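You operate a simulated robot arm through the tools that you are given. There is no shell and no other tool. Be economical: measure what you need, move in short steps, check, and stop when the job is done.

You are at the controls of a simulated robot arm. One attempt, no reset.

TASK
Park the green rickshaw: handbrake on, gear in neutral, choke in, dash lid shut and locked.

The check looks at the end state, three seconds after you hand in, the way a careful person would. Anything else that was tipped, shoved, dropped, spilled or broken makes it a failure. Lids that push on must go on centred and level and be pressed home; caps that screw on are set level and turned clockwise until they are tight.

THE ROBOT
A 6-joint arm with a fingered hand on a trunk, on a base that drives. Base frame: it is fixed to the floor where the robot stands at the start and does not move with it; the origin is under the middle of the robot, x ahead of it, y to its left, z up. Lengths are in mm, angles in degrees, forces in N, time in s.
With the tool pointing down near the work surface it reaches from about 200 to 300 mm from the robot's upright axis, wherever it stands. Its first joint turns from -166.0 to 166.0 degrees. Places, roughly: choke knob [500, 300, 900]; dash lid [400, 500, 1100]; gear lever [500, 100, 500]; handbrake lever [400, 0, 400]; silver lock knob [400, 300, 1000]. Payload 2.3 kg.
Tool frame: the origin (TCP) lies between the finger pads and is the grasp point; the fingertips stand 22 mm ahead of it; z points along the fingers, y is the line along which they close. The gripper opens to 112 mm. The gripper's body begins 60 mm behind the TCP. The gripper is a hand of 3 fingers: y runs from the thumb to the fingers, the wrist lies at [0, 0, -218] in the tool frame, and closing takes about 1.5 s.
Orientation is told as [roll, pitch, yaw] about the base's x, y, z axes, in that order, counted from this pose: with the fingers straight down and closing along the base's y, the tool's x points along the base's -x, its y along +y and its z along -z.

THE INTERFACE
- The arm moves only by the tool nudge_tool. Its argument "targets" is a list of rows, each a list of 6 numbers: the shift along the base's x, y, z in cm, then the turn, a rotation vector about the base's x, y, z in rad. In form: [[x, y, z, rx, ry, rz], ...]. A call has 1 to 12 rows; each row shifts and turns the commanded pose from where the row before left it. "fingers" is the finger opening in cm, from 0 to 11.2, set as the call begins (left out, the last holds). Each row takes 0.2 s and may step no farther than 50 mm and 8.6 degrees from the row before; otherwise, or with a gripper value out of range, the whole call is refused. A pose out of reach is approached as far as the arm can. The call stops where the force on the tool passes 50 N (or 10 N more than at its start, if that is more) or the arm is blocked; 0.2 s more then pass. The fingers move at their own pace (about 72 mm/s each) and stop on an object; they squeeze with about 24 N. The grip force told is the motor's: it shows also when the fingers shut on nothing. Time passes only in rows, and 0.2 s behind the last, so rows that do not move let the fingers close. It gives the time, the measured TCP pose, the force on the tool (base axes), the opening and the grip force at its end, in the units of the frame above (readings bear some noise), with the torque about the TCP (base axes, N m) and any sound that the robot's microphone picked up, and new pictures: "show" is both (left out), scene, wrist or none.
- Cameras (640 x 400 px; columns grow to the right, rows downward): "scene" is now at [11.9, 139.9, 1607.6]; the picture's right is [0.04, -1.00, 0.00], its down [-0.81, -0.03, -0.58] and it looks along [0.58, 0.02, -0.81] (base axes); focal length 280 px, centre (320, 200). "wrist" rides on the gripper at [66, 3, -80] in the tool frame; the picture's right is [-0.05, 1.00, 0.00], its down [-0.77, -0.04, -0.64] and it looks along [-0.64, -0.03, 0.77] (tool axes); focal length 275 px, centre (320, 200). There is no depth. A picture from a camera that has moved, and an enlarged one, comes with that camera's place and axes in the base frame and with its lens. The place of the scene camera against the robot may be out by one fixed shift of up to 25 mm in any direction.
- move_column(by): slides the trunk up (or, below 0, down) by that many mm; the arm and the scene camera ride with it, the base frame stays. It gives what a move gives, with no picture.
- steer(legs): drives the robot by 1 to 6 legs, each [ahead, left, turn to the left] in mm, mm and degrees, along the robot's own axes; the way and the turn of a leg run together, so that a leg with both is an arc; at most 1500 mm and 180 degrees a leg. The arm and the cameras ride along, it lands a little off, and it stops where it bumps. It gives what a move gives, and a new picture of the scene camera.
- move_fingers(finger1, finger2, thumb_bend): sets how far each is bent, from 0 (flat) to 1 (curled in); at 0.3 the hand is open as for a grip, at 0.7 the pads meet at the TCP. One left out holds its place. A second passes; each finger stops where it meets its share of the squeeze, and holds until it gets a number again. A gripper value or a shape takes the hand back. It gives what a move gives, with no picture; readings hold the bend of each and the force on the fingers (four entries, about 0 where the hand has none), thumb and palm.
- hand_shape(shape): the hand has 3 fingers and takes this shape, open, in about a second: jaw (thumb against the fingers, like two jaws); tri (thumb and two fingers); tip (a fingertip pinch); poke (one finger out to press); point (the index stretched); flat (the hand flat); cup (the hand cupped); fist (a fist). The gripper value then closes the fingers along that shape, each until it touches; the sizes above hold for jaw. It gives what a move gives, with no picture.
- head_to(pan, tilt): turns the head with the scene camera to pan (to the left, within 155 degrees either way) and tilt (down, from -29 to 69), counted from straight ahead of the robot. It gives what a move gives, and a new picture of the scene camera.
- enlarge(camera, box): a new picture of the part [left, top, right, bottom] of that camera's present view, enlarged. It takes no simulated time.
- sign_off(): hands the job in; it is judged then, once.

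Go step by step. Nothing tells you exact positions but the pictures and the camera data: compare them with the known pose of the tool, close in by small moves and look again before you grip or let go. The budget is 120 turns and 260 pictures, counting those below and the enlarged ones. Unless the task says otherwise, let go and move clear before handing in, and close with one line.

The tools are called after ">>>" as a command line: name --pt "numbers of a row" for each row, then --argument value for the rest, lists and objects as JSON in quotes. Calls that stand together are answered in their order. nudge_tool: Moves the arm, as the interface text tells. Its arguments: {"type":"object","properties":{"targets":{"type":"array","items":{"type":"array","items":{"type":"number"}}},"fingers":{"type":"number"},"show":{"type":"string","enum":["both","scene","wrist","none"]}},"required":["targets"]} The other tools are called the same way: move_column (by) slides the trunk up or down; hand_shape (shape) gives the hand a shape; move_fingers (finger1, finger2, thumb_bend) moves the fingers one by one; steer (legs) drives the base; head_to (pan, tilt) turns the head that bears the scene camera; enlarge (camera, box) takes an enlarged picture of a part of a camera's view; sign_off () hands the job in.

At the start:

```text
time: 0.0
tool_pos: [264.3, 117.8, 1220.3]
ee_rot: [0.1, 0.0, 0.0]
wrist_force: [1.6, 0.4, -0.2]
torque: [0.01, 0.0, 0.01]
grip_width: 111.8
gripper_force: 0.0
shape: jaw
bend: [0.3, 0.3, 0.3]
finger forces: [0.0, 0.1, 0.1, 0.0, 0.1, 0.0]
trunk travel left (down, up): [-525.0, 65.0]
robot x, y, heading: [-6.2, 3.4, 0.1]
head pan, tilt: [2.2, 54.4]
```

scene: 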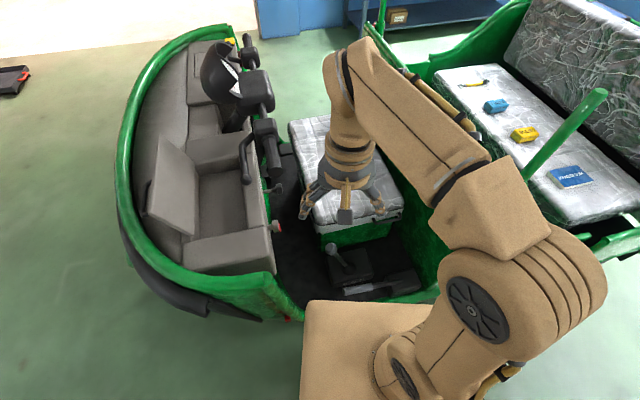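
wrist: 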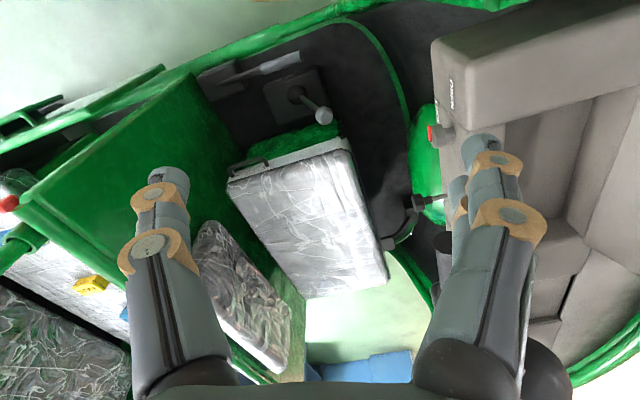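

The rickshaw stands ahead of me with its dash to the left, the gear lever and handbrake on the floor in front of me. I'll enlarge the relevant parts first.

>>> enlarge --camera "scene" --box '[120, 100, 300, 300]'

>>> enlarge --camera "scene" --box '[250, 200, 450, 325]'

>>> enlarge --camera "wrist" --box '[380, 0, 640, 400]'

```text
2.00 times, centred on (210, 200) of scene
camera zoom: at [11.9, 139.9, 1607.6], right [0.04, -1.0, 0.0], down [-0.81, -0.03, -0.58], along [0.58, 0.02, -0.81], focal length 559 px, centre (540, 200)
```

zoom: 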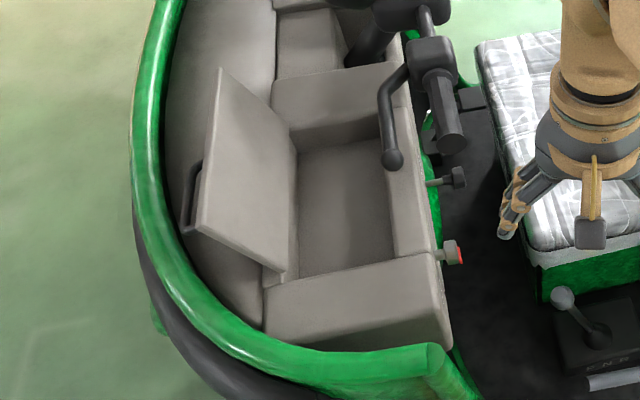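

```text
3.20 times, centred on (350, 262) of scene
camera zoom: at [11.9, 139.9, 1607.6], right [0.04, -1.0, 0.0], down [-0.81, -0.03, -0.58], along [0.58, 0.02, -0.81], focal length 895 px, centre (224, 0)
```

zoom: 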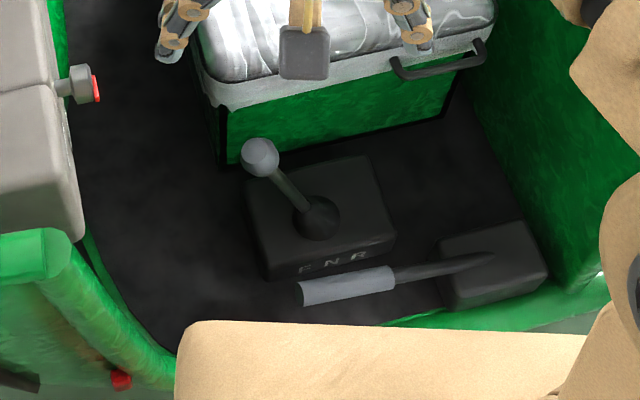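

```text
1.00 times, centred on (510, 200) of wrist (not enlarged: the box is as wide or as high as the picture)
camera zoom: at [199.4, 121.1, 1302.4], right [0.05, 1.0, 0.0], down [0.77, -0.04, 0.64], along [0.64, -0.03, -0.77], focal length 275 px, centre (130, 200)
```

zoom: 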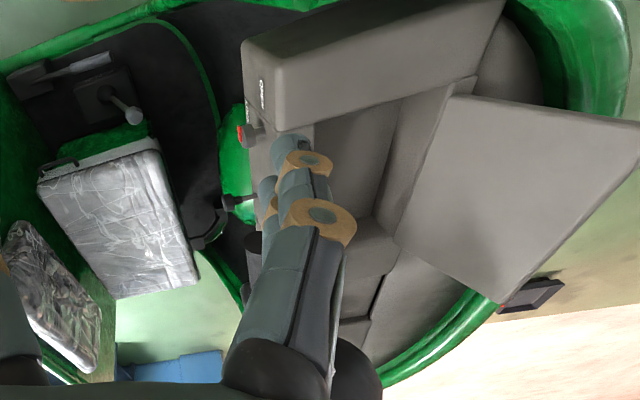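

Lock knob near (400,286,915), choke near (540,300,908), lid hinge around y 440-480, z 1030, lid leaning open to +y. I'll look around to see free floor space.

>>> head_to --pan 60 --tilt 50

>>> head_to --pan 5 --tilt 69

```text
time: 1.3
tool_pos: [265.2, 117.8, 1220.9]
ee_rot: [0.1, 0.0, 0.0]
wrist_force: [-1.2, 0.3, -0.5]
torque: [-0.01, -0.05, 0.02]
grip_width: 111.8
gripper_force: 0.1
shape: jaw
bend: [0.3, 0.3, 0.3]
finger forces: [0.0, 0.1, 0.0, 0.0, 0.0, 0.0]
trunk travel left (down, up): [-525.0, 65.0]
robot x, y, heading: [1.1, -1.5, -0.2]
head pan, tilt: [60.0, 50.0]
camera scene: at [-22.2, 203.7, 1613.3], right [0.87, -0.5, 0.0], down [-0.38, -0.66, -0.64], along [0.32, 0.56, -0.77], focal length 280 px, centre (320, 200)
```

scene: 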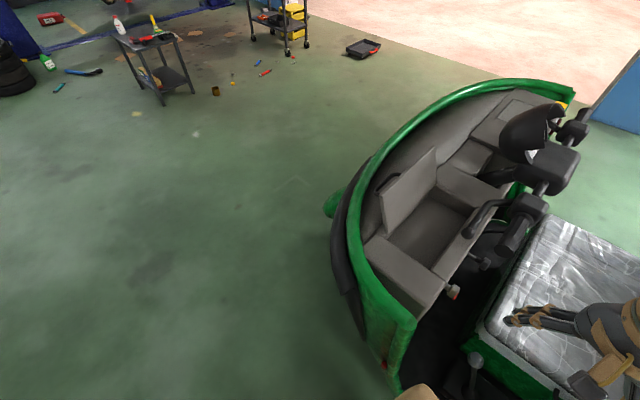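

```text
time: 2.5
tool_pos: [264.5, 118.2, 1220.7]
ee_rot: [0.1, 0.0, 0.0]
wrist_force: [-0.9, 0.2, 0.3]
torque: [0.03, 0.04, 0.0]
grip_width: 111.9
gripper_force: 0.0
shape: jaw
bend: [0.3, 0.3, 0.3]
finger forces: [0.0, 0.0, 0.1, 0.1, 0.0, 0.0]
trunk travel left (down, up): [-525.0, 65.0]
robot x, y, heading: [0.2, -2.5, -0.0]
head pan, tilt: [5.0, 68.8]
camera scene: at [-5.1, 142.0, 1591.4], right [0.09, -1.0, 0.0], down [-0.93, -0.08, -0.36], along [0.36, 0.03, -0.93], focal length 280 px, centre (320, 200)
```

scene: 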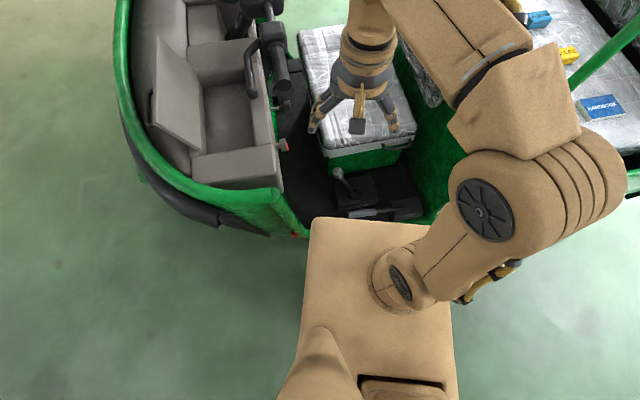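

Floor to the left is free, so I'll strafe left to be alongside the dash, keeping the hand high.

>>> steer --legs '[[0, 330, 0]]'

>>> head_to --pan 10 --tilt 55

>>> nudge_tool --pt "0 0 0 0 0 0" --show "wrist"

```text
time: 4.7
tool_pos: [265.8, 451.6, 1220.9]
ee_rot: [0.1, 0.0, -0.1]
wrist_force: [0.6, 0.1, -0.1]
torque: [0.01, -0.03, 0.02]
grip_width: 111.8
gripper_force: 0.1
shape: jaw
bend: [0.3, 0.3, 0.3]
finger forces: [0.1, 0.0, 0.1, 0.1, 0.0, 0.1]
trunk travel left (down, up): [-525.0, 65.0]
robot x, y, heading: [-4.1, 333.1, -0.0]
head pan, tilt: [5.0, 68.8]
camera scene: at [-4.5, 475.6, 1591.3], right [0.09, -1.0, 0.0], down [-0.93, -0.08, -0.36], along [0.36, 0.03, -0.93], focal length 280 px, centre (320, 200)
```

scene: 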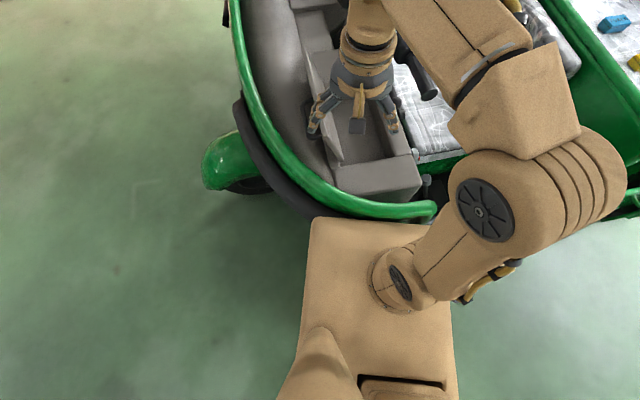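

```text
time: 5.5
tool_pos: [265.9, 450.2, 1220.8]
ee_rot: [0.0, 0.0, -0.1]
wrist_force: [0.4, 0.7, -0.4]
torque: [-0.01, 0.02, -0.02]
grip_width: 111.8
gripper_force: 0.0
shape: jaw
bend: [0.3, 0.3, 0.3]
finger forces: [0.0, 0.0, 0.0, 0.1, 0.0, 0.0]
trunk travel left (down, up): [-525.0, 65.0]
robot x, y, heading: [3.1, 333.8, 0.1]
head pan, tilt: [10.0, 55.0]
camera scene: at [10.7, 482.4, 1606.8], right [0.17, -0.99, 0.0], down [-0.81, -0.14, -0.57], along [0.56, 0.1, -0.82], focal length 280 px, centre (320, 200)
```

scene: 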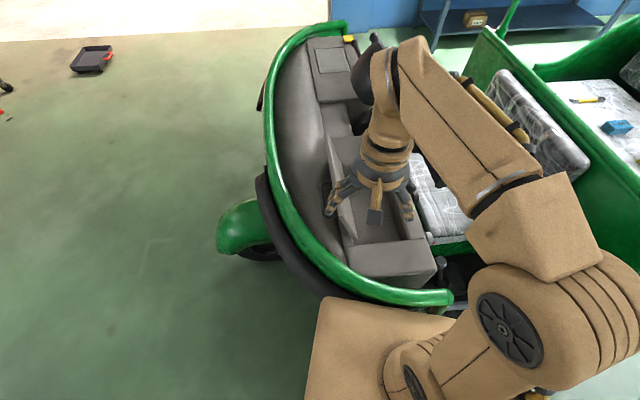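

```text
time: 5.9
tool_pos: [265.9, 450.2, 1220.8]
ee_rot: [0.1, 0.0, -0.1]
wrist_force: [0.5, -0.5, -0.8]
torque: [-0.04, 0.01, -0.02]
grip_width: 111.6
gripper_force: 0.0
shape: jaw
bend: [0.3, 0.3, 0.3]
finger forces: [0.0, 0.1, 0.0, 0.0, 0.0, 0.0]
trunk travel left (down, up): [-525.0, 65.0]
robot x, y, heading: [1.7, 331.6, -0.1]
head pan, tilt: [10.0, 55.0]
camera wrist: at [199.9, 453.7, 1302.4], right [0.05, 1.0, 0.0], down [0.77, -0.04, 0.64], along [0.64, -0.03, -0.77], focal length 275 px, centre (320, 200)
```

wrist: 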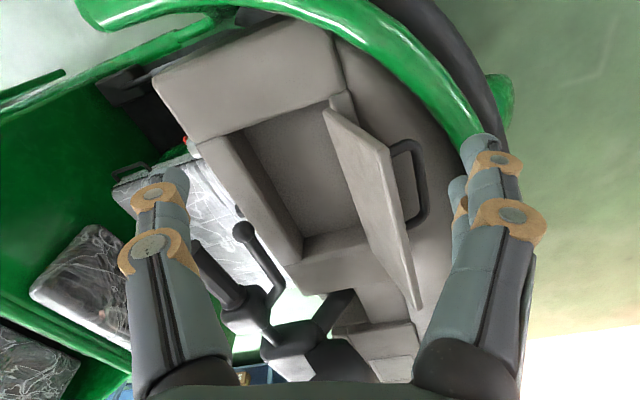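

The lid leans back at about 45°, with its handle on the outer face. I'll close the fingers, carry them over behind the lid, and look.

>>> nudge_tool --pt "3 3.5 0 0 0 0" --pt "3 3.5 0 0 0 0" --pt "3 3.5 0 0 0 0" --pt "3 3.5 0 0 0 0" --pt "3 3.5 0 0 0 0" --pt "0 0 0 0 0 0" --fingers 0

```text
time: 7.3
tool_pos: [344.9, 558.1, 1211.6]
ee_rot: [0.7, -0.2, -0.3]
wrist_force: [-0.8, -0.7, -0.5]
torque: [-0.01, 0.01, 0.01]
grip_width: 0.2
gripper_force: 24.1
shape: jaw
bend: [0.66, 0.66, 0.74]
finger forces: [0.0, 0.1, 0.0, 0.0, 0.0, 0.0]
out of reach, approached as far as the arm can: row 3, 4, 5
trunk travel left (down, up): [-525.0, 65.0]
robot x, y, heading: [-0.2, 334.9, -0.4]
head pan, tilt: [10.0, 55.0]
camera scene: at [10.9, 483.0, 1606.8], right [0.17, -0.99, 0.0], down [-0.81, -0.14, -0.57], along [0.56, 0.1, -0.82], focal length 280 px, centre (320, 200)
camera wrist: at [279.3, 560.9, 1292.4], right [0.05, 1.0, 0.01], down [0.77, -0.05, 0.64], along [0.64, -0.02, -0.77], focal length 275 px, centre (320, 200)
```

scene: 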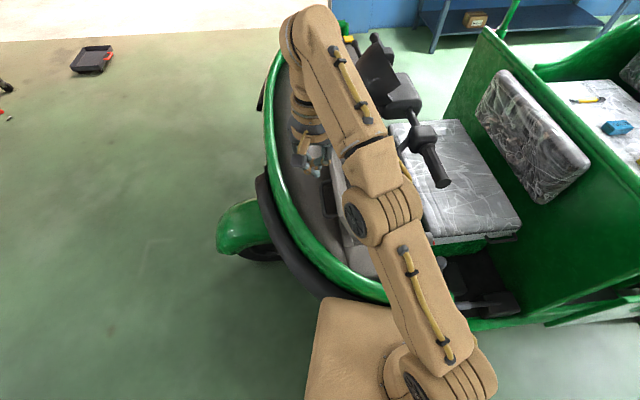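
wrist: 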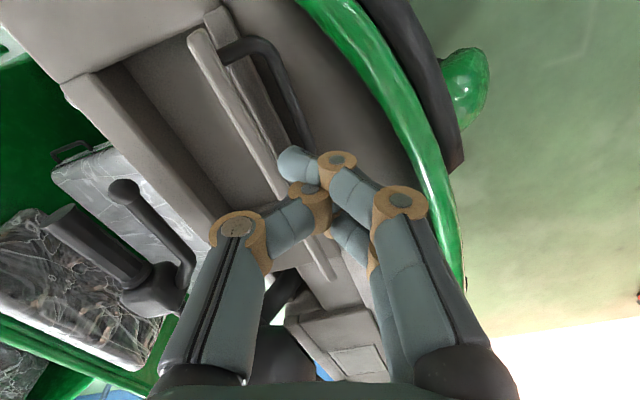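

The arm's reach ends early at this height, so I'll raise the trunk and then lower the tool relative to it.

>>> move_column --by 60

>>> nudge_tool --pt "0 2 -3 0 0 0" --pt "1 2 -3 0 0 0" --pt "1 1 0 0 0 0"

```text
time: 8.3
tool_pos: [346.0, 557.9, 1270.3]
ee_rot: [0.7, -0.3, -0.3]
wrist_force: [-0.1, 0.8, -1.0]
torque: [0.02, 0.01, 0.0]
grip_width: 0.1
gripper_force: 24.5
shape: jaw
bend: [0.66, 0.66, 0.74]
finger forces: [0.1, 0.1, 0.0, 0.0, 0.0, 0.0]
trunk travel left (down, up): [-585.0, 5.0]
robot x, y, heading: [1.5, 334.8, -0.2]
head pan, tilt: [10.0, 55.0]
```

```text
time: 9.1
tool_pos: [357.0, 604.8, 1208.0]
ee_rot: [1.2, -0.3, -0.6]
wrist_force: [0.0, 0.3, 0.0]
torque: [0.0, 0.01, 0.03]
grip_width: 0.1
gripper_force: 23.9
shape: jaw
bend: [0.66, 0.66, 0.74]
finger forces: [0.0, 0.1, 0.1, 0.1, 0.0, 0.0]
out of reach, approached as far as the arm can: row 3
trunk travel left (down, up): [-585.0, 5.0]
robot x, y, heading: [-1.4, 331.8, -0.1]
head pan, tilt: [10.0, 55.0]
camera scene: at [10.4, 482.3, 1666.8], right [0.17, -0.99, 0.0], down [-0.81, -0.14, -0.57], along [0.57, 0.1, -0.82], focal length 280 px, centre (320, 200)
camera wrist: at [291.0, 605.9, 1289.9], right [0.06, 1.0, 0.02], down [0.77, -0.06, 0.64], along [0.64, -0.02, -0.77], focal length 275 px, centre (320, 200)
```

scene: 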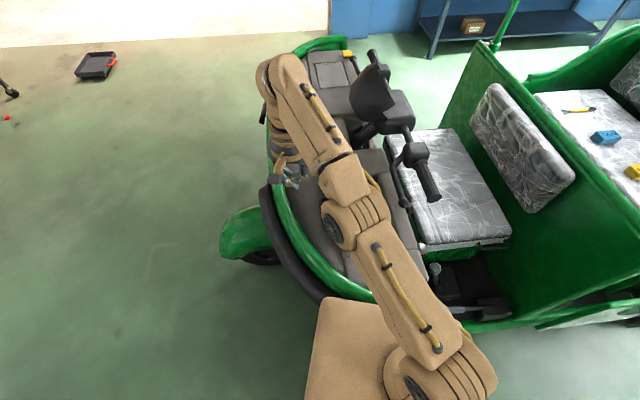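
wrist: 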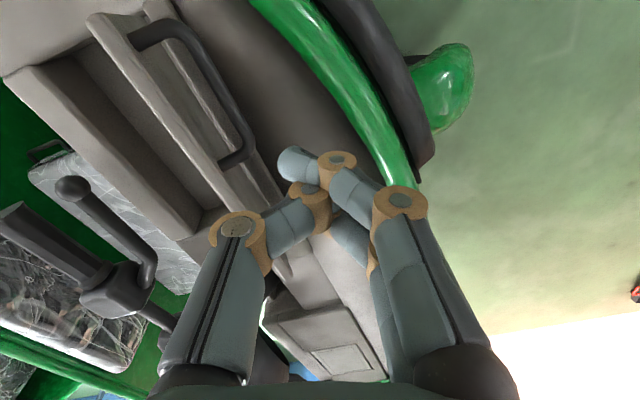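

The fingers are now behind the lid at y≈605. I'll descend about 10 cm and look before pulling toward -y.

>>> nudge_tool --pt "0 0 -3 0 0 0" --pt "0 0 -3 0 0 0" --pt "0 0 -3 0 0 0" --pt "0 0 -1.5 0 0 0"

```text
time: 10.1
tool_pos: [377.4, 622.1, 1124.3]
ee_rot: [0.6, -0.3, -0.5]
wrist_force: [0.1, 0.0, -0.5]
torque: [0.0, -0.03, -0.04]
grip_width: 0.1
gripper_force: 23.9
shape: jaw
bend: [0.66, 0.66, 0.74]
finger forces: [0.0, 0.0, 0.1, 0.0, 0.1, 0.0]
out of reach, approached as far as the arm can: row 1, 2, 3, 4
trunk travel left (down, up): [-585.0, 5.0]
robot x, y, heading: [1.6, 333.7, -0.3]
head pan, tilt: [10.0, 55.0]
camera scene: at [10.7, 482.6, 1666.8], right [0.17, -0.99, 0.0], down [-0.81, -0.14, -0.57], along [0.57, 0.1, -0.82], focal length 280 px, centre (320, 200)
camera wrist: at [311.4, 624.5, 1205.8], right [0.05, 1.0, 0.01], down [0.77, -0.05, 0.64], along [0.64, -0.03, -0.77], focal length 275 px, centre (320, 200)
```

scene: 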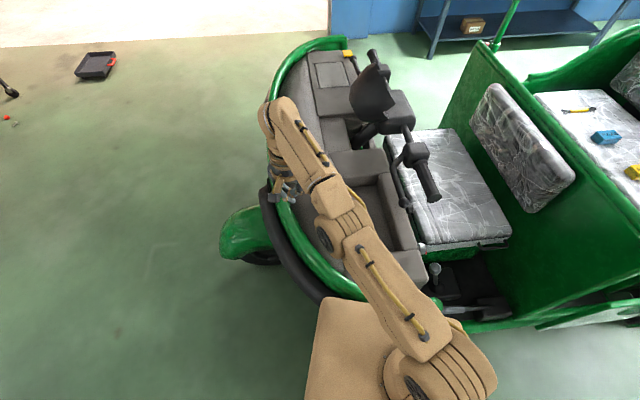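
wrist: 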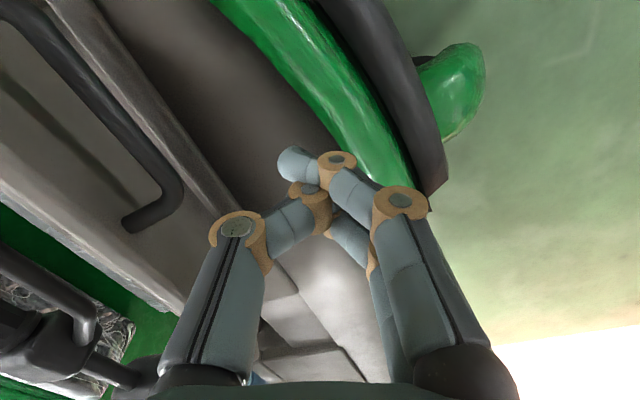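

Fingers are behind the lid. I'll pull toward -y in steps.

>>> nudge_tool --pt "0 -2 -1 0 0 0" --pt "0 -2 0 0 0 0" --pt "0 -2 0 0 0 0" --pt "0 -2 0 0 0 0"

```text
time: 11.1
tool_pos: [416.5, 569.4, 1126.6]
ee_rot: [0.6, -0.1, -0.4]
wrist_force: [-0.2, 0.2, 0.2]
torque: [-0.04, 0.02, 0.03]
grip_width: 0.0
gripper_force: 23.5
shape: jaw
bend: [0.66, 0.66, 0.74]
finger forces: [0.1, 0.0, 0.1, 0.1, 0.0, 0.1]
out of reach, approached as far as the arm can: row 1, 2, 3, 4
trunk travel left (down, up): [-585.0, 5.0]
robot x, y, heading: [0.5, 331.4, -0.1]
head pan, tilt: [10.0, 55.0]
camera scene: at [11.0, 482.3, 1666.8], right [0.17, -0.99, 0.0], down [-0.81, -0.14, -0.57], along [0.56, 0.1, -0.82], focal length 280 px, centre (320, 200)
camera wrist: at [350.5, 573.1, 1208.1], right [0.05, 1.0, 0.01], down [0.77, -0.05, 0.64], along [0.64, -0.03, -0.77], focal length 275 px, centre (320, 200)
```

scene: 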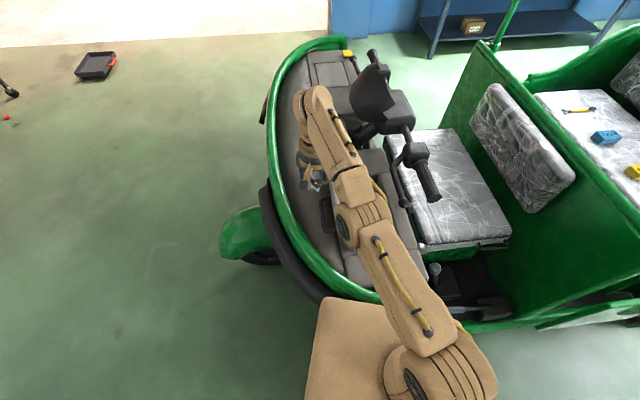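
wrist: 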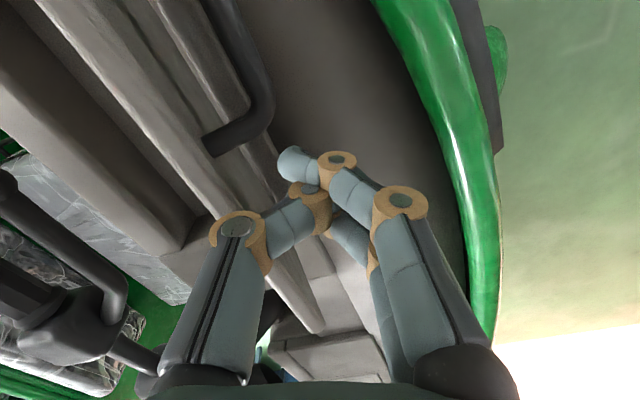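

The lid is just left of the fingertips. I'll pull x back a little for reach, then push in -y.

>>> nudge_tool --pt "-2 0 0 0 0 0" --pt "-2 0 0 0 0 0" --pt "0 -2 0 0 0 0" --pt "0 -2 0 0 0 0"

```text
time: 12.1
tool_pos: [417.4, 561.6, 1138.9]
ee_rot: [0.7, -0.2, -0.4]
wrist_force: [0.3, -0.5, -0.2]
torque: [0.02, 0.04, -0.02]
grip_width: 0.1
gripper_force: 24.1
shape: jaw
bend: [0.66, 0.66, 0.74]
finger forces: [0.0, 0.0, 0.0, 0.0, 0.0, 0.0]
out of reach, approached as far as the arm can: row 1, 2, 3, 4
trunk travel left (down, up): [-585.0, 5.0]
robot x, y, heading: [0.3, 337.2, -0.1]
head pan, tilt: [10.0, 55.0]
camera scene: at [10.9, 482.5, 1666.8], right [0.17, -0.99, 0.0], down [-0.81, -0.14, -0.57], along [0.56, 0.1, -0.82], focal length 280 px, centre (320, 200)
camera wrist: at [352.0, 564.3, 1220.7], right [0.05, 1.0, 0.01], down [0.77, -0.05, 0.64], along [0.64, -0.03, -0.77], focal length 275 px, centre (320, 200)
```

scene: 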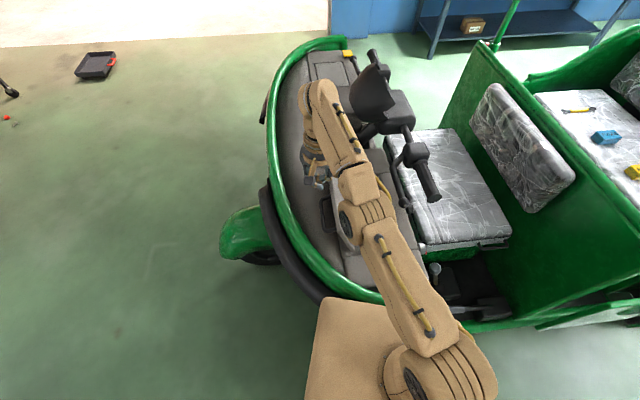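
wrist: 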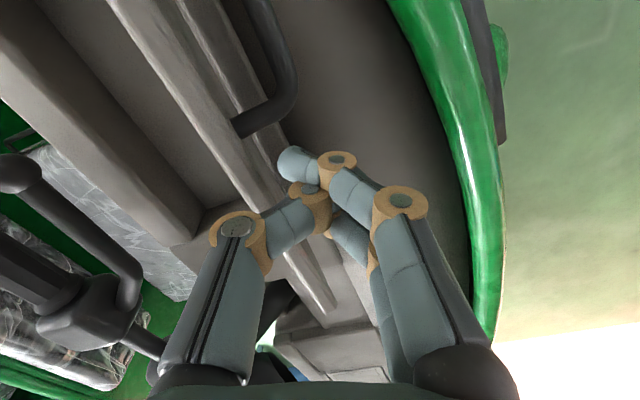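

Readings lag from my commanded pose; I'll let it settle to see where it stands.

>>> nudge_tool --pt "0 0 0 0 0 0" --pt "0 0 0 0 0 0" --show "none"

```text
time: 12.7
tool_pos: [418.2, 562.3, 1139.8]
ee_rot: [0.7, -0.1, -0.4]
wrist_force: [-0.1, 0.5, -0.7]
torque: [0.04, 0.03, -0.01]
grip_width: 0.1
gripper_force: 23.3
shape: jaw
bend: [0.66, 0.66, 0.74]
finger forces: [0.0, 0.1, 0.0, 0.0, 0.0, 0.0]
trunk travel left (down, up): [-585.0, 5.0]
robot x, y, heading: [2.8, 335.3, -0.3]
head pan, tilt: [10.0, 55.0]
```

The arm is stretched straight (singular), so I'll command a clear inward-and-down retreat to bend the elbow — but away from the lid first in z up.

>>> nudge_tool --pt "-4 0 -2 0 0 0" --pt "0 0 0 0 0 0" --show "none"

>>> nudge_tool --pt "-4 0 0 0 0.1 0" --pt "0 0 0 0 0 0" --show "none"

```text
time: 13.3
tool_pos: [415.2, 567.0, 1137.5]
ee_rot: [0.6, -0.1, -0.4]
wrist_force: [-0.5, -0.4, 0.9]
torque: [0.03, -0.03, 0.03]
grip_width: 0.0
gripper_force: 24.2
shape: jaw
bend: [0.66, 0.66, 0.74]
finger forces: [0.1, 0.1, 0.0, 0.1, 0.0, 0.0]
out of reach, approached as far as the arm can: row 1
trunk travel left (down, up): [-585.0, 5.0]
robot x, y, heading: [1.1, 337.8, -0.3]
head pan, tilt: [10.0, 55.0]
```

```text
time: 13.9
tool_pos: [395.4, 572.3, 1141.1]
ee_rot: [0.6, 4.1, -0.4]
wrist_force: [0.6, 0.0, 0.1]
torque: [-0.02, -0.01, -0.01]
grip_width: 0.2
gripper_force: 23.8
shape: jaw
bend: [0.66, 0.66, 0.74]
finger forces: [0.0, 0.0, 0.1, 0.1, 0.0, 0.0]
out of reach, approached as far as the arm can: row 1
trunk travel left (down, up): [-585.0, 5.0]
robot x, y, heading: [2.0, 333.8, -0.1]
head pan, tilt: [10.0, 55.0]
```

Turning the other way (fingers pointing forward, wrist pulled back) should unlock the elbow.

>>> nudge_tool --pt "0 0 0 0 -0.14 0" --pt "0 0 0 0 -0.14 0" --pt "0 0 0 0 -0.14 0" --pt "0 0 0 0 -0.14 0" --pt "0 0 0 0 0 0"

```text
time: 15.1
tool_pos: [445.3, 610.6, 1161.0]
ee_rot: [0.7, -18.4, -0.4]
wrist_force: [0.4, 0.6, 1.0]
torque: [0.01, 0.01, 0.0]
grip_width: 0.0
gripper_force: 24.0
shape: jaw
bend: [0.66, 0.66, 0.74]
finger forces: [0.0, 0.1, 0.1, 0.0, 0.0, 0.0]
out of reach, approached as far as the arm can: row 1, 2, 3, 4
trunk travel left (down, up): [-585.0, 5.0]
robot x, y, heading: [2.0, 334.5, 0.0]
head pan, tilt: [10.0, 55.0]
camera scene: at [11.0, 482.4, 1666.8], right [0.17, -0.99, 0.0], down [-0.81, -0.14, -0.57], along [0.56, 0.1, -0.82], focal length 280 px, centre (320, 200)
camera wrist: at [356.7, 614.1, 1218.2], right [0.05, 1.0, 0.03], down [0.53, -0.05, 0.85], along [0.85, -0.03, -0.53], focal length 275 px, centre (320, 200)
```

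scene: 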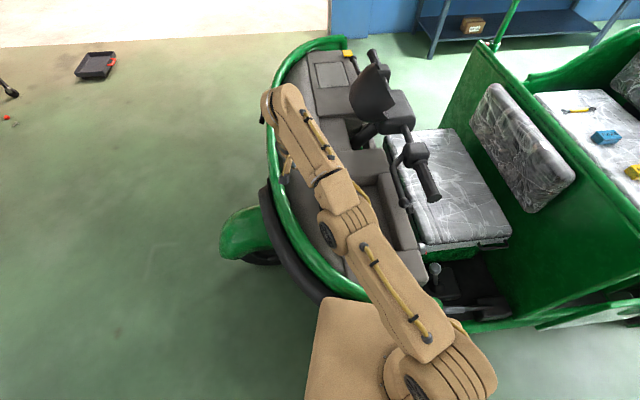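
wrist: 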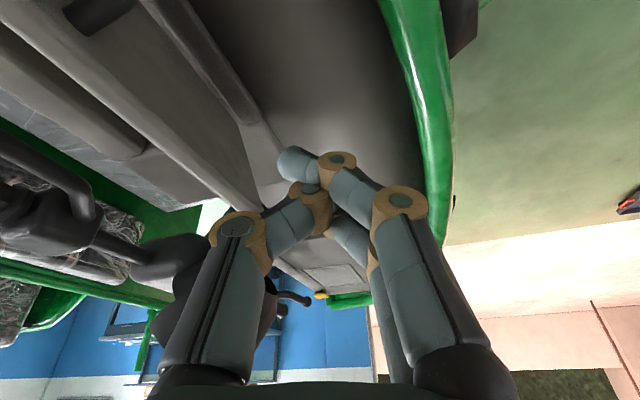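

Still on the stretch sphere; I'll try small steps straight toward the shoulder.

>>> nudge_tool --pt "-0.4 -0.28 -0.17 0 0 0" --pt "-0.4 -0.28 -0.17 0 0 0" --pt "-0.4 -0.28 -0.17 0 0 0" --pt "-0.4 -0.28 -0.17 0 0 0" --pt "-0.4 -0.28 -0.17 0 0 0" --pt "-0.4 -0.28 -0.17 0 0 0" --show "none"

```text
time: 16.5
tool_pos: [444.2, 610.8, 1160.9]
ee_rot: [0.7, -18.4, -0.4]
wrist_force: [-0.2, 0.7, -0.6]
torque: [0.01, -0.04, 0.0]
grip_width: 0.0
gripper_force: 24.0
shape: jaw
bend: [0.66, 0.66, 0.74]
finger forces: [0.0, 0.1, 0.0, 0.0, 0.0, 0.0]
out of reach, approached as far as the arm can: row 1, 2, 3, 4, 5, 6
trunk travel left (down, up): [-585.0, 5.0]
robot x, y, heading: [0.2, 332.9, -0.0]
head pan, tilt: [10.0, 55.0]
```

Inward steps do nothing; I'll try tangential-upward plus inward, which may bend the elbow the allowed way.

>>> nudge_tool --pt "-3 -2 3 0 0 0" --pt "0 0 0 0 0 0" --show "none"

>>> nudge_tool --pt "-3 -2 3 0 0 0" --pt "-3 -2 0 0 0 0" --show "scene"

```text
time: 17.1
tool_pos: [428.9, 604.5, 1203.1]
ee_rot: [0.5, -18.3, -0.5]
wrist_force: [0.7, 0.4, 0.0]
torque: [-0.03, 0.03, 0.01]
grip_width: 0.0
gripper_force: 24.0
shape: jaw
bend: [0.66, 0.66, 0.74]
finger forces: [0.0, 0.1, 0.1, 0.0, 0.1, 0.1]
out of reach, approached as far as the arm can: row 1
trunk travel left (down, up): [-585.0, 5.0]
robot x, y, heading: [1.3, 333.9, 0.1]
head pan, tilt: [10.0, 55.0]
```

```text
time: 17.7
tool_pos: [408.7, 594.7, 1245.6]
ee_rot: [0.6, -18.2, -0.3]
wrist_force: [-0.5, -0.5, -0.8]
torque: [0.01, 0.0, 0.02]
grip_width: 0.0
gripper_force: 23.9
shape: jaw
bend: [0.66, 0.66, 0.74]
finger forces: [0.1, 0.0, 0.0, 0.0, 0.0, 0.1]
out of reach, approached as far as the arm can: row 1, 2
trunk travel left (down, up): [-585.0, 5.0]
robot x, y, heading: [-0.6, 331.1, -0.3]
head pan, tilt: [10.0, 55.0]
camera scene: at [11.6, 483.2, 1666.7], right [0.17, -0.99, 0.0], down [-0.81, -0.14, -0.57], along [0.56, 0.1, -0.82], focal length 280 px, centre (320, 200)
```

scene: 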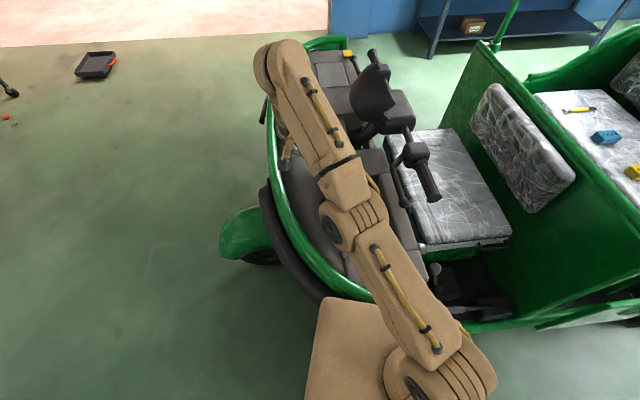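

I'll try retracing the way I came in (big inward rows) while restoring the tool to vertical.

>>> nudge_tool --pt "-3.5 -3.5 0 0 0.1 0" --pt "-3.5 -3.5 0 0 0.1 0" --pt "-3.5 -3.5 0 0 0.1 0" --pt "-3.5 -3.5 0 0 0 0" --show "none"

>>> nudge_tool --pt "0 0 5 0 0 0" --pt "0 0 5 0 0 0" --show "none"

```text
time: 18.7
tool_pos: [307.9, 469.6, 1277.2]
ee_rot: [0.7, -1.4, -0.4]
wrist_force: [0.0, 0.6, 0.7]
torque: [0.02, 0.02, 0.05]
grip_width: 0.1
gripper_force: 24.2
shape: jaw
bend: [0.66, 0.66, 0.74]
finger forces: [0.1, 0.0, 0.1, 0.0, 0.0, 0.1]
out of reach, approached as far as the arm can: row 1, 2
trunk travel left (down, up): [-585.0, 5.0]
robot x, y, heading: [2.8, 333.3, -0.1]
head pan, tilt: [10.0, 55.0]
```

```text
time: 19.3
tool_pos: [302.8, 468.0, 1348.9]
ee_rot: [0.7, -1.3, -0.3]
wrist_force: [0.4, 0.2, -0.2]
torque: [0.0, -0.01, 0.02]
grip_width: 0.0
gripper_force: 23.6
shape: jaw
bend: [0.66, 0.66, 0.74]
finger forces: [0.0, 0.1, 0.0, 0.0, 0.1, 0.0]
out of reach, approached as far as the arm can: row 2
trunk travel left (down, up): [-585.0, 5.0]
robot x, y, heading: [-5.8, 330.8, -0.4]
head pan, tilt: [10.0, 55.0]
```

Free again by a big inward retreat. Now I'll strafe left 220 mm so the lid is well within reach.

>>> steer --legs '[[0, 220, 0]]'

>>> nudge_tool --pt "1 -3 -4.9 0 0 0" --pt "2 -2 -4 0 0 0" --pt "2 0 -4 0 0 0" --pt "2 0 -4 0 0 0"

```text
time: 20.9
tool_pos: [304.1, 688.2, 1348.4]
ee_rot: [0.6, -1.4, -0.6]
wrist_force: [-0.7, 0.3, 0.3]
torque: [-0.01, 0.03, -0.03]
grip_width: 0.0
gripper_force: 24.1
shape: jaw
bend: [0.66, 0.66, 0.74]
finger forces: [0.0, 0.1, 0.0, 0.0, 0.1, 0.0]
trunk travel left (down, up): [-585.0, 5.0]
robot x, y, heading: [1.1, 553.4, -0.2]
head pan, tilt: [10.0, 55.0]
camera scene: at [11.9, 704.5, 1666.8], right [0.17, -0.99, 0.0], down [-0.81, -0.14, -0.57], along [0.57, 0.1, -0.82], focal length 280 px, centre (320, 200)
```

scene: 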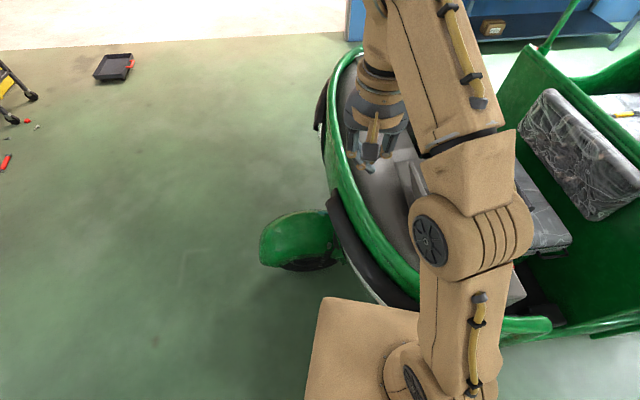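

```text
refused: row 1 steps farther than a row can; nothing moved
```

Now descend in shorter rows toward (390, 612, 1115).

>>> nudge_tool --pt "1 -2.5 -4 0 0 0" --pt "1.5 -2.5 -4 0 0 0" --pt "2 -1.5 -4 0 0 0" --pt "2 -1 -4 0 0 0" --pt "2 0 -4 0 0 0" --pt "0 0 -3 0 0 0"

```text
time: 22.4
tool_pos: [389.5, 610.9, 1120.7]
ee_rot: [0.8, -1.4, -0.6]
wrist_force: [0.2, -0.8, 0.9]
torque: [0.03, 0.01, -0.01]
grip_width: 0.0
gripper_force: 23.9
shape: jaw
bend: [0.66, 0.66, 0.74]
finger forces: [0.0, 0.0, 0.0, 0.0, 0.0, 0.1]
trunk travel left (down, up): [-585.0, 5.0]
robot x, y, heading: [2.9, 555.9, -0.4]
head pan, tilt: [10.0, 55.0]
camera scene: at [11.7, 704.0, 1666.8], right [0.17, -0.99, 0.0], down [-0.81, -0.14, -0.57], along [0.57, 0.1, -0.82], focal length 280 px, centre (320, 200)
camera wrist: at [321.5, 615.4, 1200.0], right [0.06, 1.0, 0.01], down [0.75, -0.05, 0.65], along [0.65, -0.03, -0.76], focal length 275 px, centre (320, 200)
```

scene: 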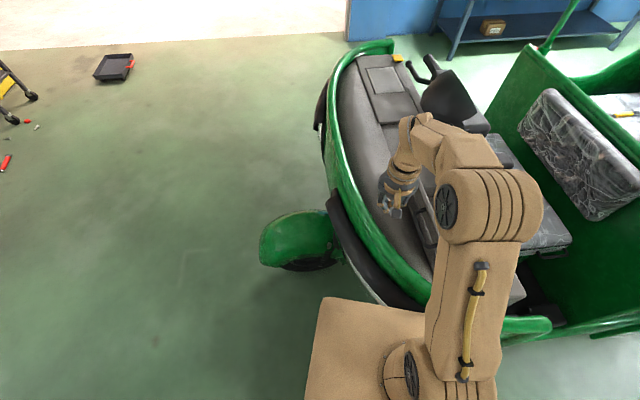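
wrist: 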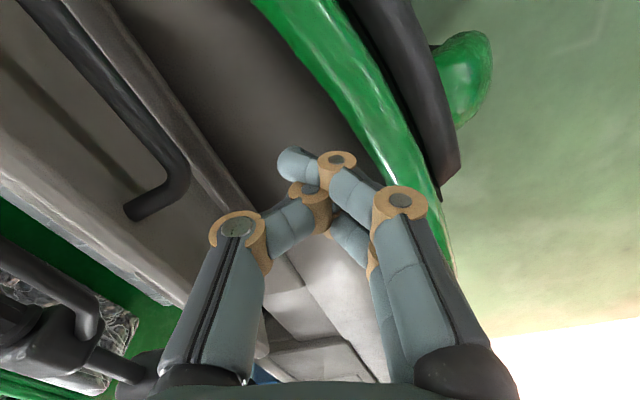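

Let me look closely at the lid in this view.

>>> enlarge --camera "wrist" --box '[0, 0, 320, 200]'

>>> enlarge --camera "scene" --box '[320, 130, 560, 320]'

```text
2.00 times, centred on (160, 100) of wrist
camera zoom: at [321.5, 615.4, 1200.0], right [0.06, 1.0, 0.01], down [0.75, -0.05, 0.65], along [0.65, -0.03, -0.76], focal length 551 px, centre (640, 400)
```

zoom: 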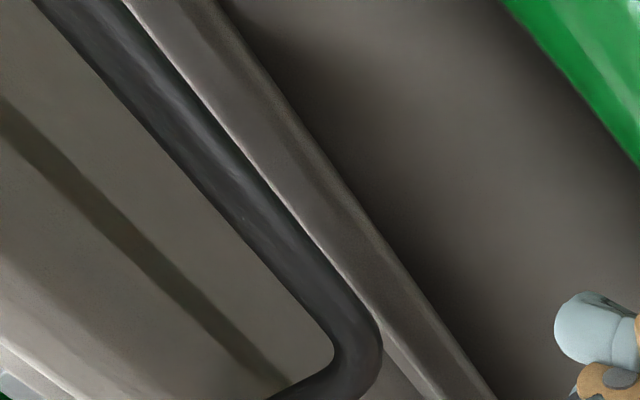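

```text
2.11 times, centred on (440, 225) of scene
camera zoom: at [11.7, 704.0, 1666.8], right [0.17, -0.99, 0.0], down [-0.81, -0.14, -0.57], along [0.57, 0.1, -0.82], focal length 589 px, centre (67, 147)
```

zoom: 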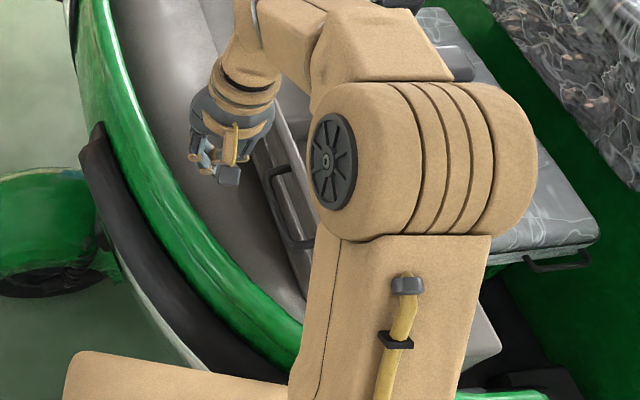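

The lid is more upright than I first thought, with the handle bar standing out at about (≤395, 546, 1091). I'll move x back to ~370, lower a bit, and push -y against the handle.

>>> nudge_tool --pt "-2 -1 -2 0 0 0" --pt "0 -2 -0.5 0 0 0" --pt "0 -2 0 0 0 0" --pt "0 -2 0 0 0 0" --pt "0 -2 0 0 0 0"

```text
time: 23.5
tool_pos: [368.8, 541.5, 1097.5]
ee_rot: [0.7, -2.4, -0.6]
wrist_force: [-0.9, 23.9, 41.9]
torque: [-0.51, -0.03, 0.02]
grip_width: 0.0
gripper_force: 24.3
shape: jaw
bend: [0.68, 0.68, 0.75]
finger forces: [0.0, 0.7, 0.1, 0.0, 64.2, 0.1]
trunk travel left (down, up): [-585.0, 5.0]
robot x, y, heading: [-0.0, 558.3, 0.1]
head pan, tilt: [10.0, 55.0]
stopped in row 5: the force on the tool passed its limit at 58 N (the readings are from after the stop); the commanded pose is now the measured one
camera scene: at [5.6, 711.6, 1666.8], right [0.17, -0.99, 0.01], down [-0.8, -0.14, -0.58], along [0.57, 0.09, -0.82], focal length 280 px, centre (320, 200)
camera wrist: at [300.1, 544.3, 1177.2], right [0.06, 1.0, 0.01], down [0.74, -0.05, 0.67], along [0.66, -0.03, -0.75], focal length 275 px, centre (320, 200)
```

scene: 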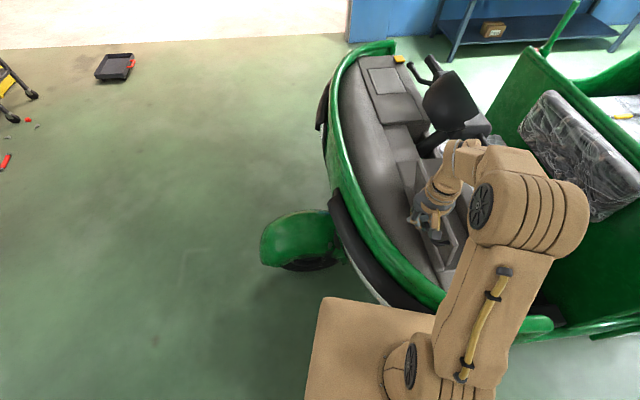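
wrist: 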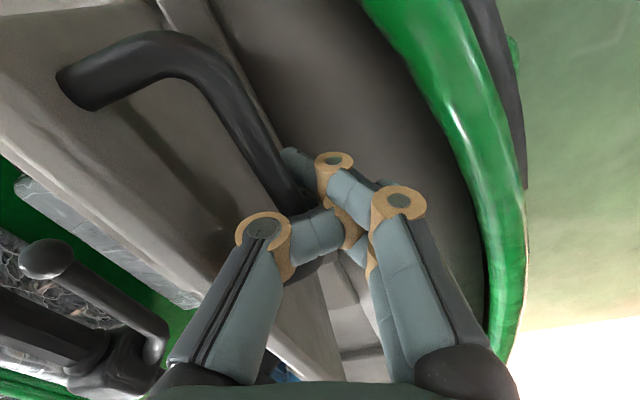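

The thumb's sloped link is pressing down on the handle. I'll back off, stretch one finger straight with "point" shape and look.

>>> nudge_tool --pt "0 1 0.5 0 0 0" --pt "0 3 0.5 0 0 0" --pt "0 3.5 3 0 0 0" --pt "0 0 4 0 0 0" --show "none"

>>> hand_shape --shape "point"

>>> nudge_tool --pt "0 0 0 0 0 0"

```text
time: 24.5
tool_pos: [374.1, 606.2, 1176.2]
ee_rot: [0.9, -1.7, -0.6]
wrist_force: [-0.8, 0.5, 0.4]
torque: [-0.01, -0.02, 0.0]
grip_width: 0.1
gripper_force: 24.2
shape: jaw
bend: [0.68, 0.67, 0.76]
finger forces: [0.1, 0.1, 0.1, 0.0, 0.0, 0.0]
trunk travel left (down, up): [-585.0, 5.0]
robot x, y, heading: [-1.6, 554.6, -0.2]
head pan, tilt: [10.0, 55.0]
```

```text
time: 25.4
tool_pos: [373.9, 607.3, 1175.3]
ee_rot: [0.8, -1.7, -0.5]
wrist_force: [0.0, -0.1, 0.1]
torque: [-0.01, 0.02, -0.01]
grip_width: 0.0
gripper_force: 0.1
shape: point
bend: [0.19, 1.0, 1.0]
finger forces: [0.0, 0.1, 0.0, 0.0, 0.1, 0.0]
trunk travel left (down, up): [-585.0, 5.0]
robot x, y, heading: [1.4, 549.4, -0.0]
head pan, tilt: [10.0, 55.0]
```

```text
time: 25.8
tool_pos: [374.9, 607.3, 1176.0]
ee_rot: [0.8, -1.7, -0.6]
wrist_force: [0.0, 0.0, 1.0]
torque: [-0.01, -0.05, -0.01]
grip_width: 0.1
gripper_force: 0.0
shape: point
bend: [0.18, 1.0, 1.0]
finger forces: [0.0, 0.0, 0.0, 0.1, 0.0, 0.1]
trunk travel left (down, up): [-585.0, 5.0]
robot x, y, heading: [-2.7, 555.8, -0.1]
head pan, tilt: [10.0, 55.0]
camera scene: at [11.7, 704.5, 1666.8], right [0.17, -0.99, 0.0], down [-0.81, -0.14, -0.57], along [0.57, 0.1, -0.82], focal length 280 px, centre (320, 200)
camera wrist: at [305.6, 609.7, 1255.3], right [0.06, 1.0, 0.02], down [0.75, -0.05, 0.66], along [0.66, -0.03, -0.75], focal length 275 px, centre (320, 200)
```

scene: 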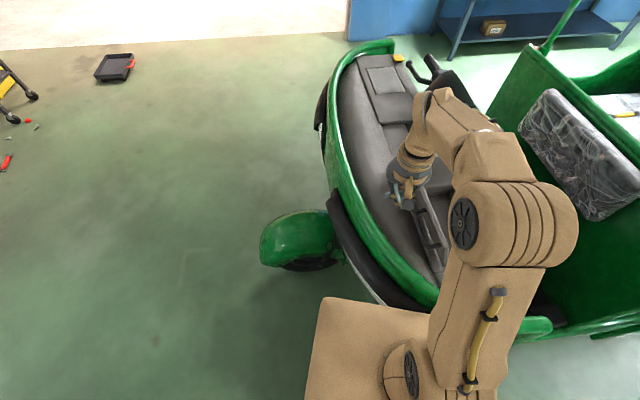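
wrist: 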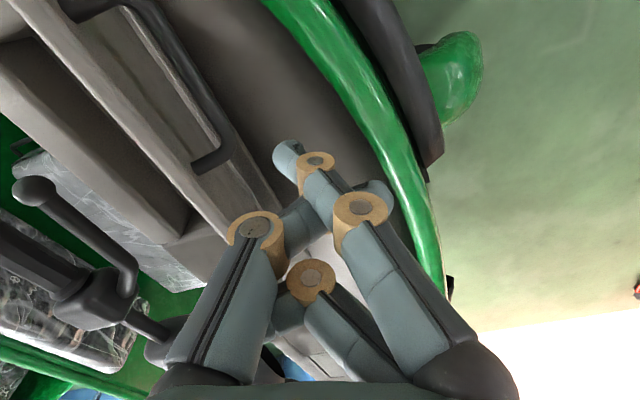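

I'll open the hand to have straight vertical fingers, with the thumb behind the handle, and push with the thumb's back.

>>> nudge_tool --pt "0 4.5 0 0 0 0" --pt "0 4.5 0 0 0 0" --show "none"

>>> hand_shape --shape "jaw"

>>> nudge_tool --pt "0 0 -4 0 0 0" --pt "-1 0 -4 0 0 0" --pt "0 -1 0 0 0 0"

```text
time: 26.4
tool_pos: [368.5, 697.9, 1172.4]
ee_rot: [0.9, -1.7, -0.7]
wrist_force: [0.2, 0.7, 0.6]
torque: [-0.02, -0.02, 0.0]
grip_width: 0.0
gripper_force: 0.1
shape: point
bend: [0.19, 1.0, 1.0]
finger forces: [0.0, 0.0, 0.0, 0.0, 0.0, 0.0]
trunk travel left (down, up): [-585.0, 5.0]
robot x, y, heading: [0.5, 555.0, -0.0]
head pan, tilt: [10.0, 55.0]
```

```text
time: 27.3
tool_pos: [369.3, 695.4, 1171.4]
ee_rot: [0.8, -1.7, -0.6]
wrist_force: [-0.2, -1.0, -1.1]
torque: [-0.01, 0.0, 0.0]
grip_width: 79.6
gripper_force: 0.1
shape: jaw
bend: [0.3, 0.75, 0.32]
finger forces: [0.0, 0.0, 0.0, 0.1, 0.1, 0.0]
trunk travel left (down, up): [-585.0, 5.0]
robot x, y, heading: [1.0, 553.7, -0.5]
head pan, tilt: [10.0, 55.0]
```

```text
time: 28.1
tool_pos: [360.6, 688.0, 1093.3]
ee_rot: [0.9, -1.8, -0.6]
wrist_force: [-0.4, -0.2, -0.4]
torque: [0.03, -0.02, -0.01]
grip_width: 79.9
gripper_force: 0.2
shape: jaw
bend: [0.3, 0.74, 0.33]
finger forces: [0.1, 0.0, 0.1, 0.0, 0.0, 0.0]
trunk travel left (down, up): [-585.0, 5.0]
robot x, y, heading: [-0.2, 553.5, -0.3]
head pan, tilt: [10.0, 55.0]
camera scene: at [11.8, 704.0, 1666.9], right [0.17, -0.99, 0.0], down [-0.81, -0.14, -0.57], along [0.57, 0.1, -0.82], focal length 280 px, centre (320, 200)
camera wrist: at [293.4, 690.1, 1173.4], right [0.06, 1.0, 0.02], down [0.75, -0.05, 0.66], along [0.66, -0.02, -0.75], focal length 275 px, centre (320, 200)
```

scene: 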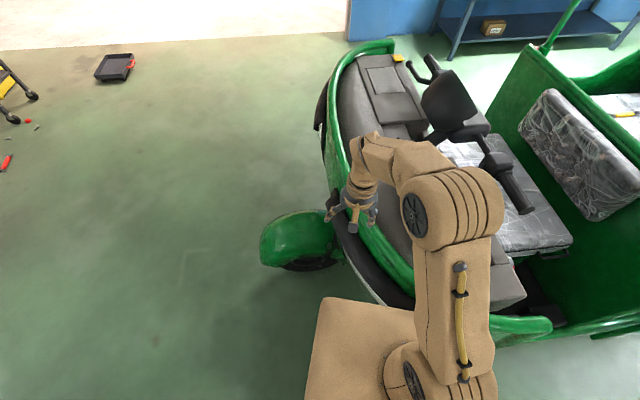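
wrist: 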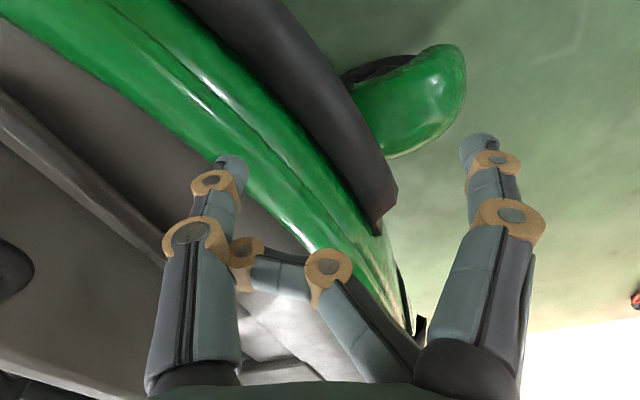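

The thumb is now well behind the handle. I'll reopen the stray finger and push -y in steps.

>>> nudge_tool --pt "0 -2 0 0 0 0" --pt "0 -2 0 0 0 0" --pt "0 -2 0 0 0 0" --pt "0 -1.5 0 0 0 0" --pt "0 -1.5 0 0 0 0" --fingers 11.2

```text
time: 29.3
tool_pos: [361.1, 600.6, 1093.9]
ee_rot: [0.8, -1.7, -0.6]
wrist_force: [-0.5, -0.1, -0.7]
torque: [-0.01, 0.02, -0.03]
grip_width: 79.9
gripper_force: 0.1
shape: jaw
bend: [0.3, 0.73, 0.33]
finger forces: [0.0, 0.1, 0.0, 0.0, 0.0, 0.0]
trunk travel left (down, up): [-585.0, 5.0]
robot x, y, heading: [1.2, 554.9, -0.3]
head pan, tilt: [10.0, 55.0]
camera scene: at [11.6, 704.0, 1666.9], right [0.17, -0.99, 0.0], down [-0.81, -0.14, -0.57], along [0.57, 0.1, -0.82], focal length 280 px, centre (320, 200)
camera wrist: at [293.3, 603.3, 1174.1], right [0.06, 1.0, 0.02], down [0.75, -0.05, 0.66], along [0.66, -0.02, -0.75], focal length 275 px, centre (320, 200)
```

scene: 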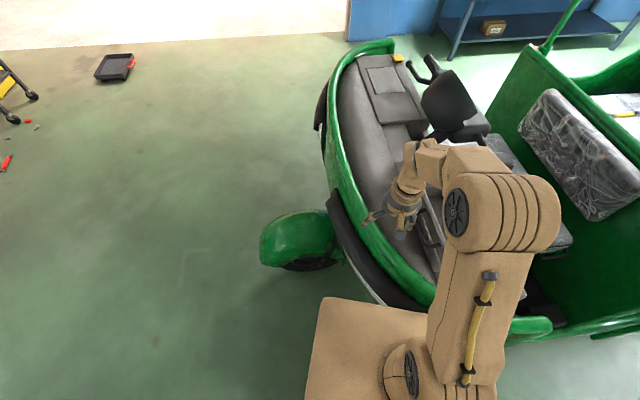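
wrist: 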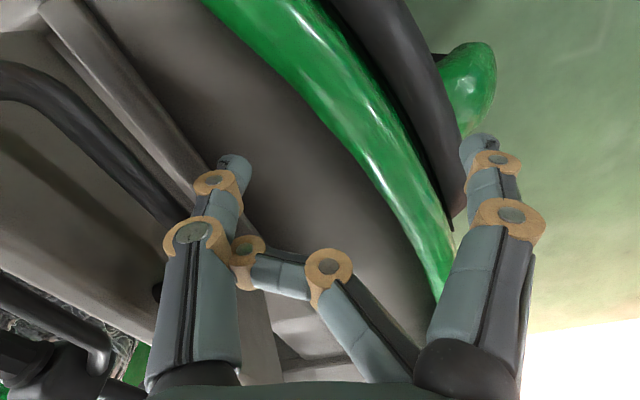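

Close to the handle now; continuing.

>>> nudge_tool --pt "0 -1.5 0 0 0 0" --pt "0 -1.5 0 0 0 0" --pt "0 -1.5 0 0 0 0"

```text
time: 30.1
tool_pos: [359.8, 558.2, 1095.5]
ee_rot: [0.6, -2.1, -0.5]
wrist_force: [4.1, 10.9, 30.8]
torque: [-1.76, -0.33, 0.37]
grip_width: 80.5
gripper_force: 0.1
shape: jaw
bend: [0.3, 0.75, 0.32]
finger forces: [0.0, 93.9, 0.0, 0.0, 0.1, 0.1]
trunk travel left (down, up): [-585.0, 5.0]
robot x, y, heading: [5.2, 553.9, -0.0]
head pan, tilt: [10.0, 55.0]
camera scene: at [8.8, 709.7, 1666.9], right [0.17, -0.99, 0.0], down [-0.81, -0.14, -0.57], along [0.57, 0.1, -0.82], focal length 280 px, centre (320, 200)
camera wrist: at [291.4, 562.2, 1175.7], right [0.05, 1.0, 0.01], down [0.75, -0.05, 0.66], along [0.66, -0.03, -0.75], focal length 275 px, centre (320, 200)
```

scene: 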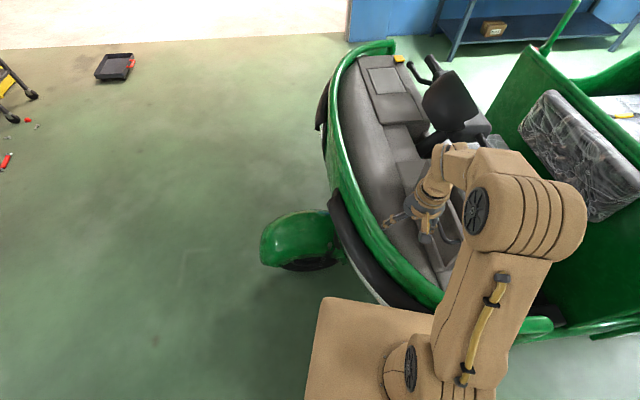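
wrist: 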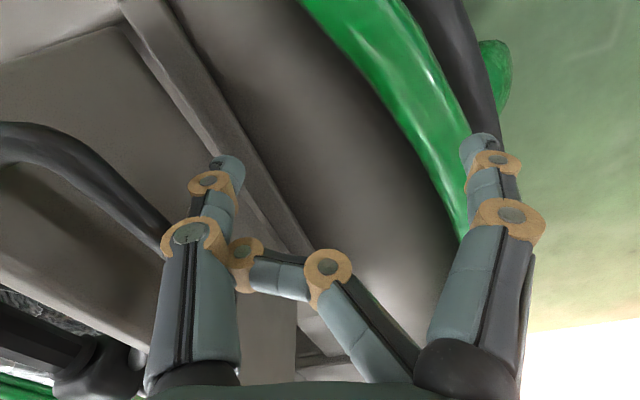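

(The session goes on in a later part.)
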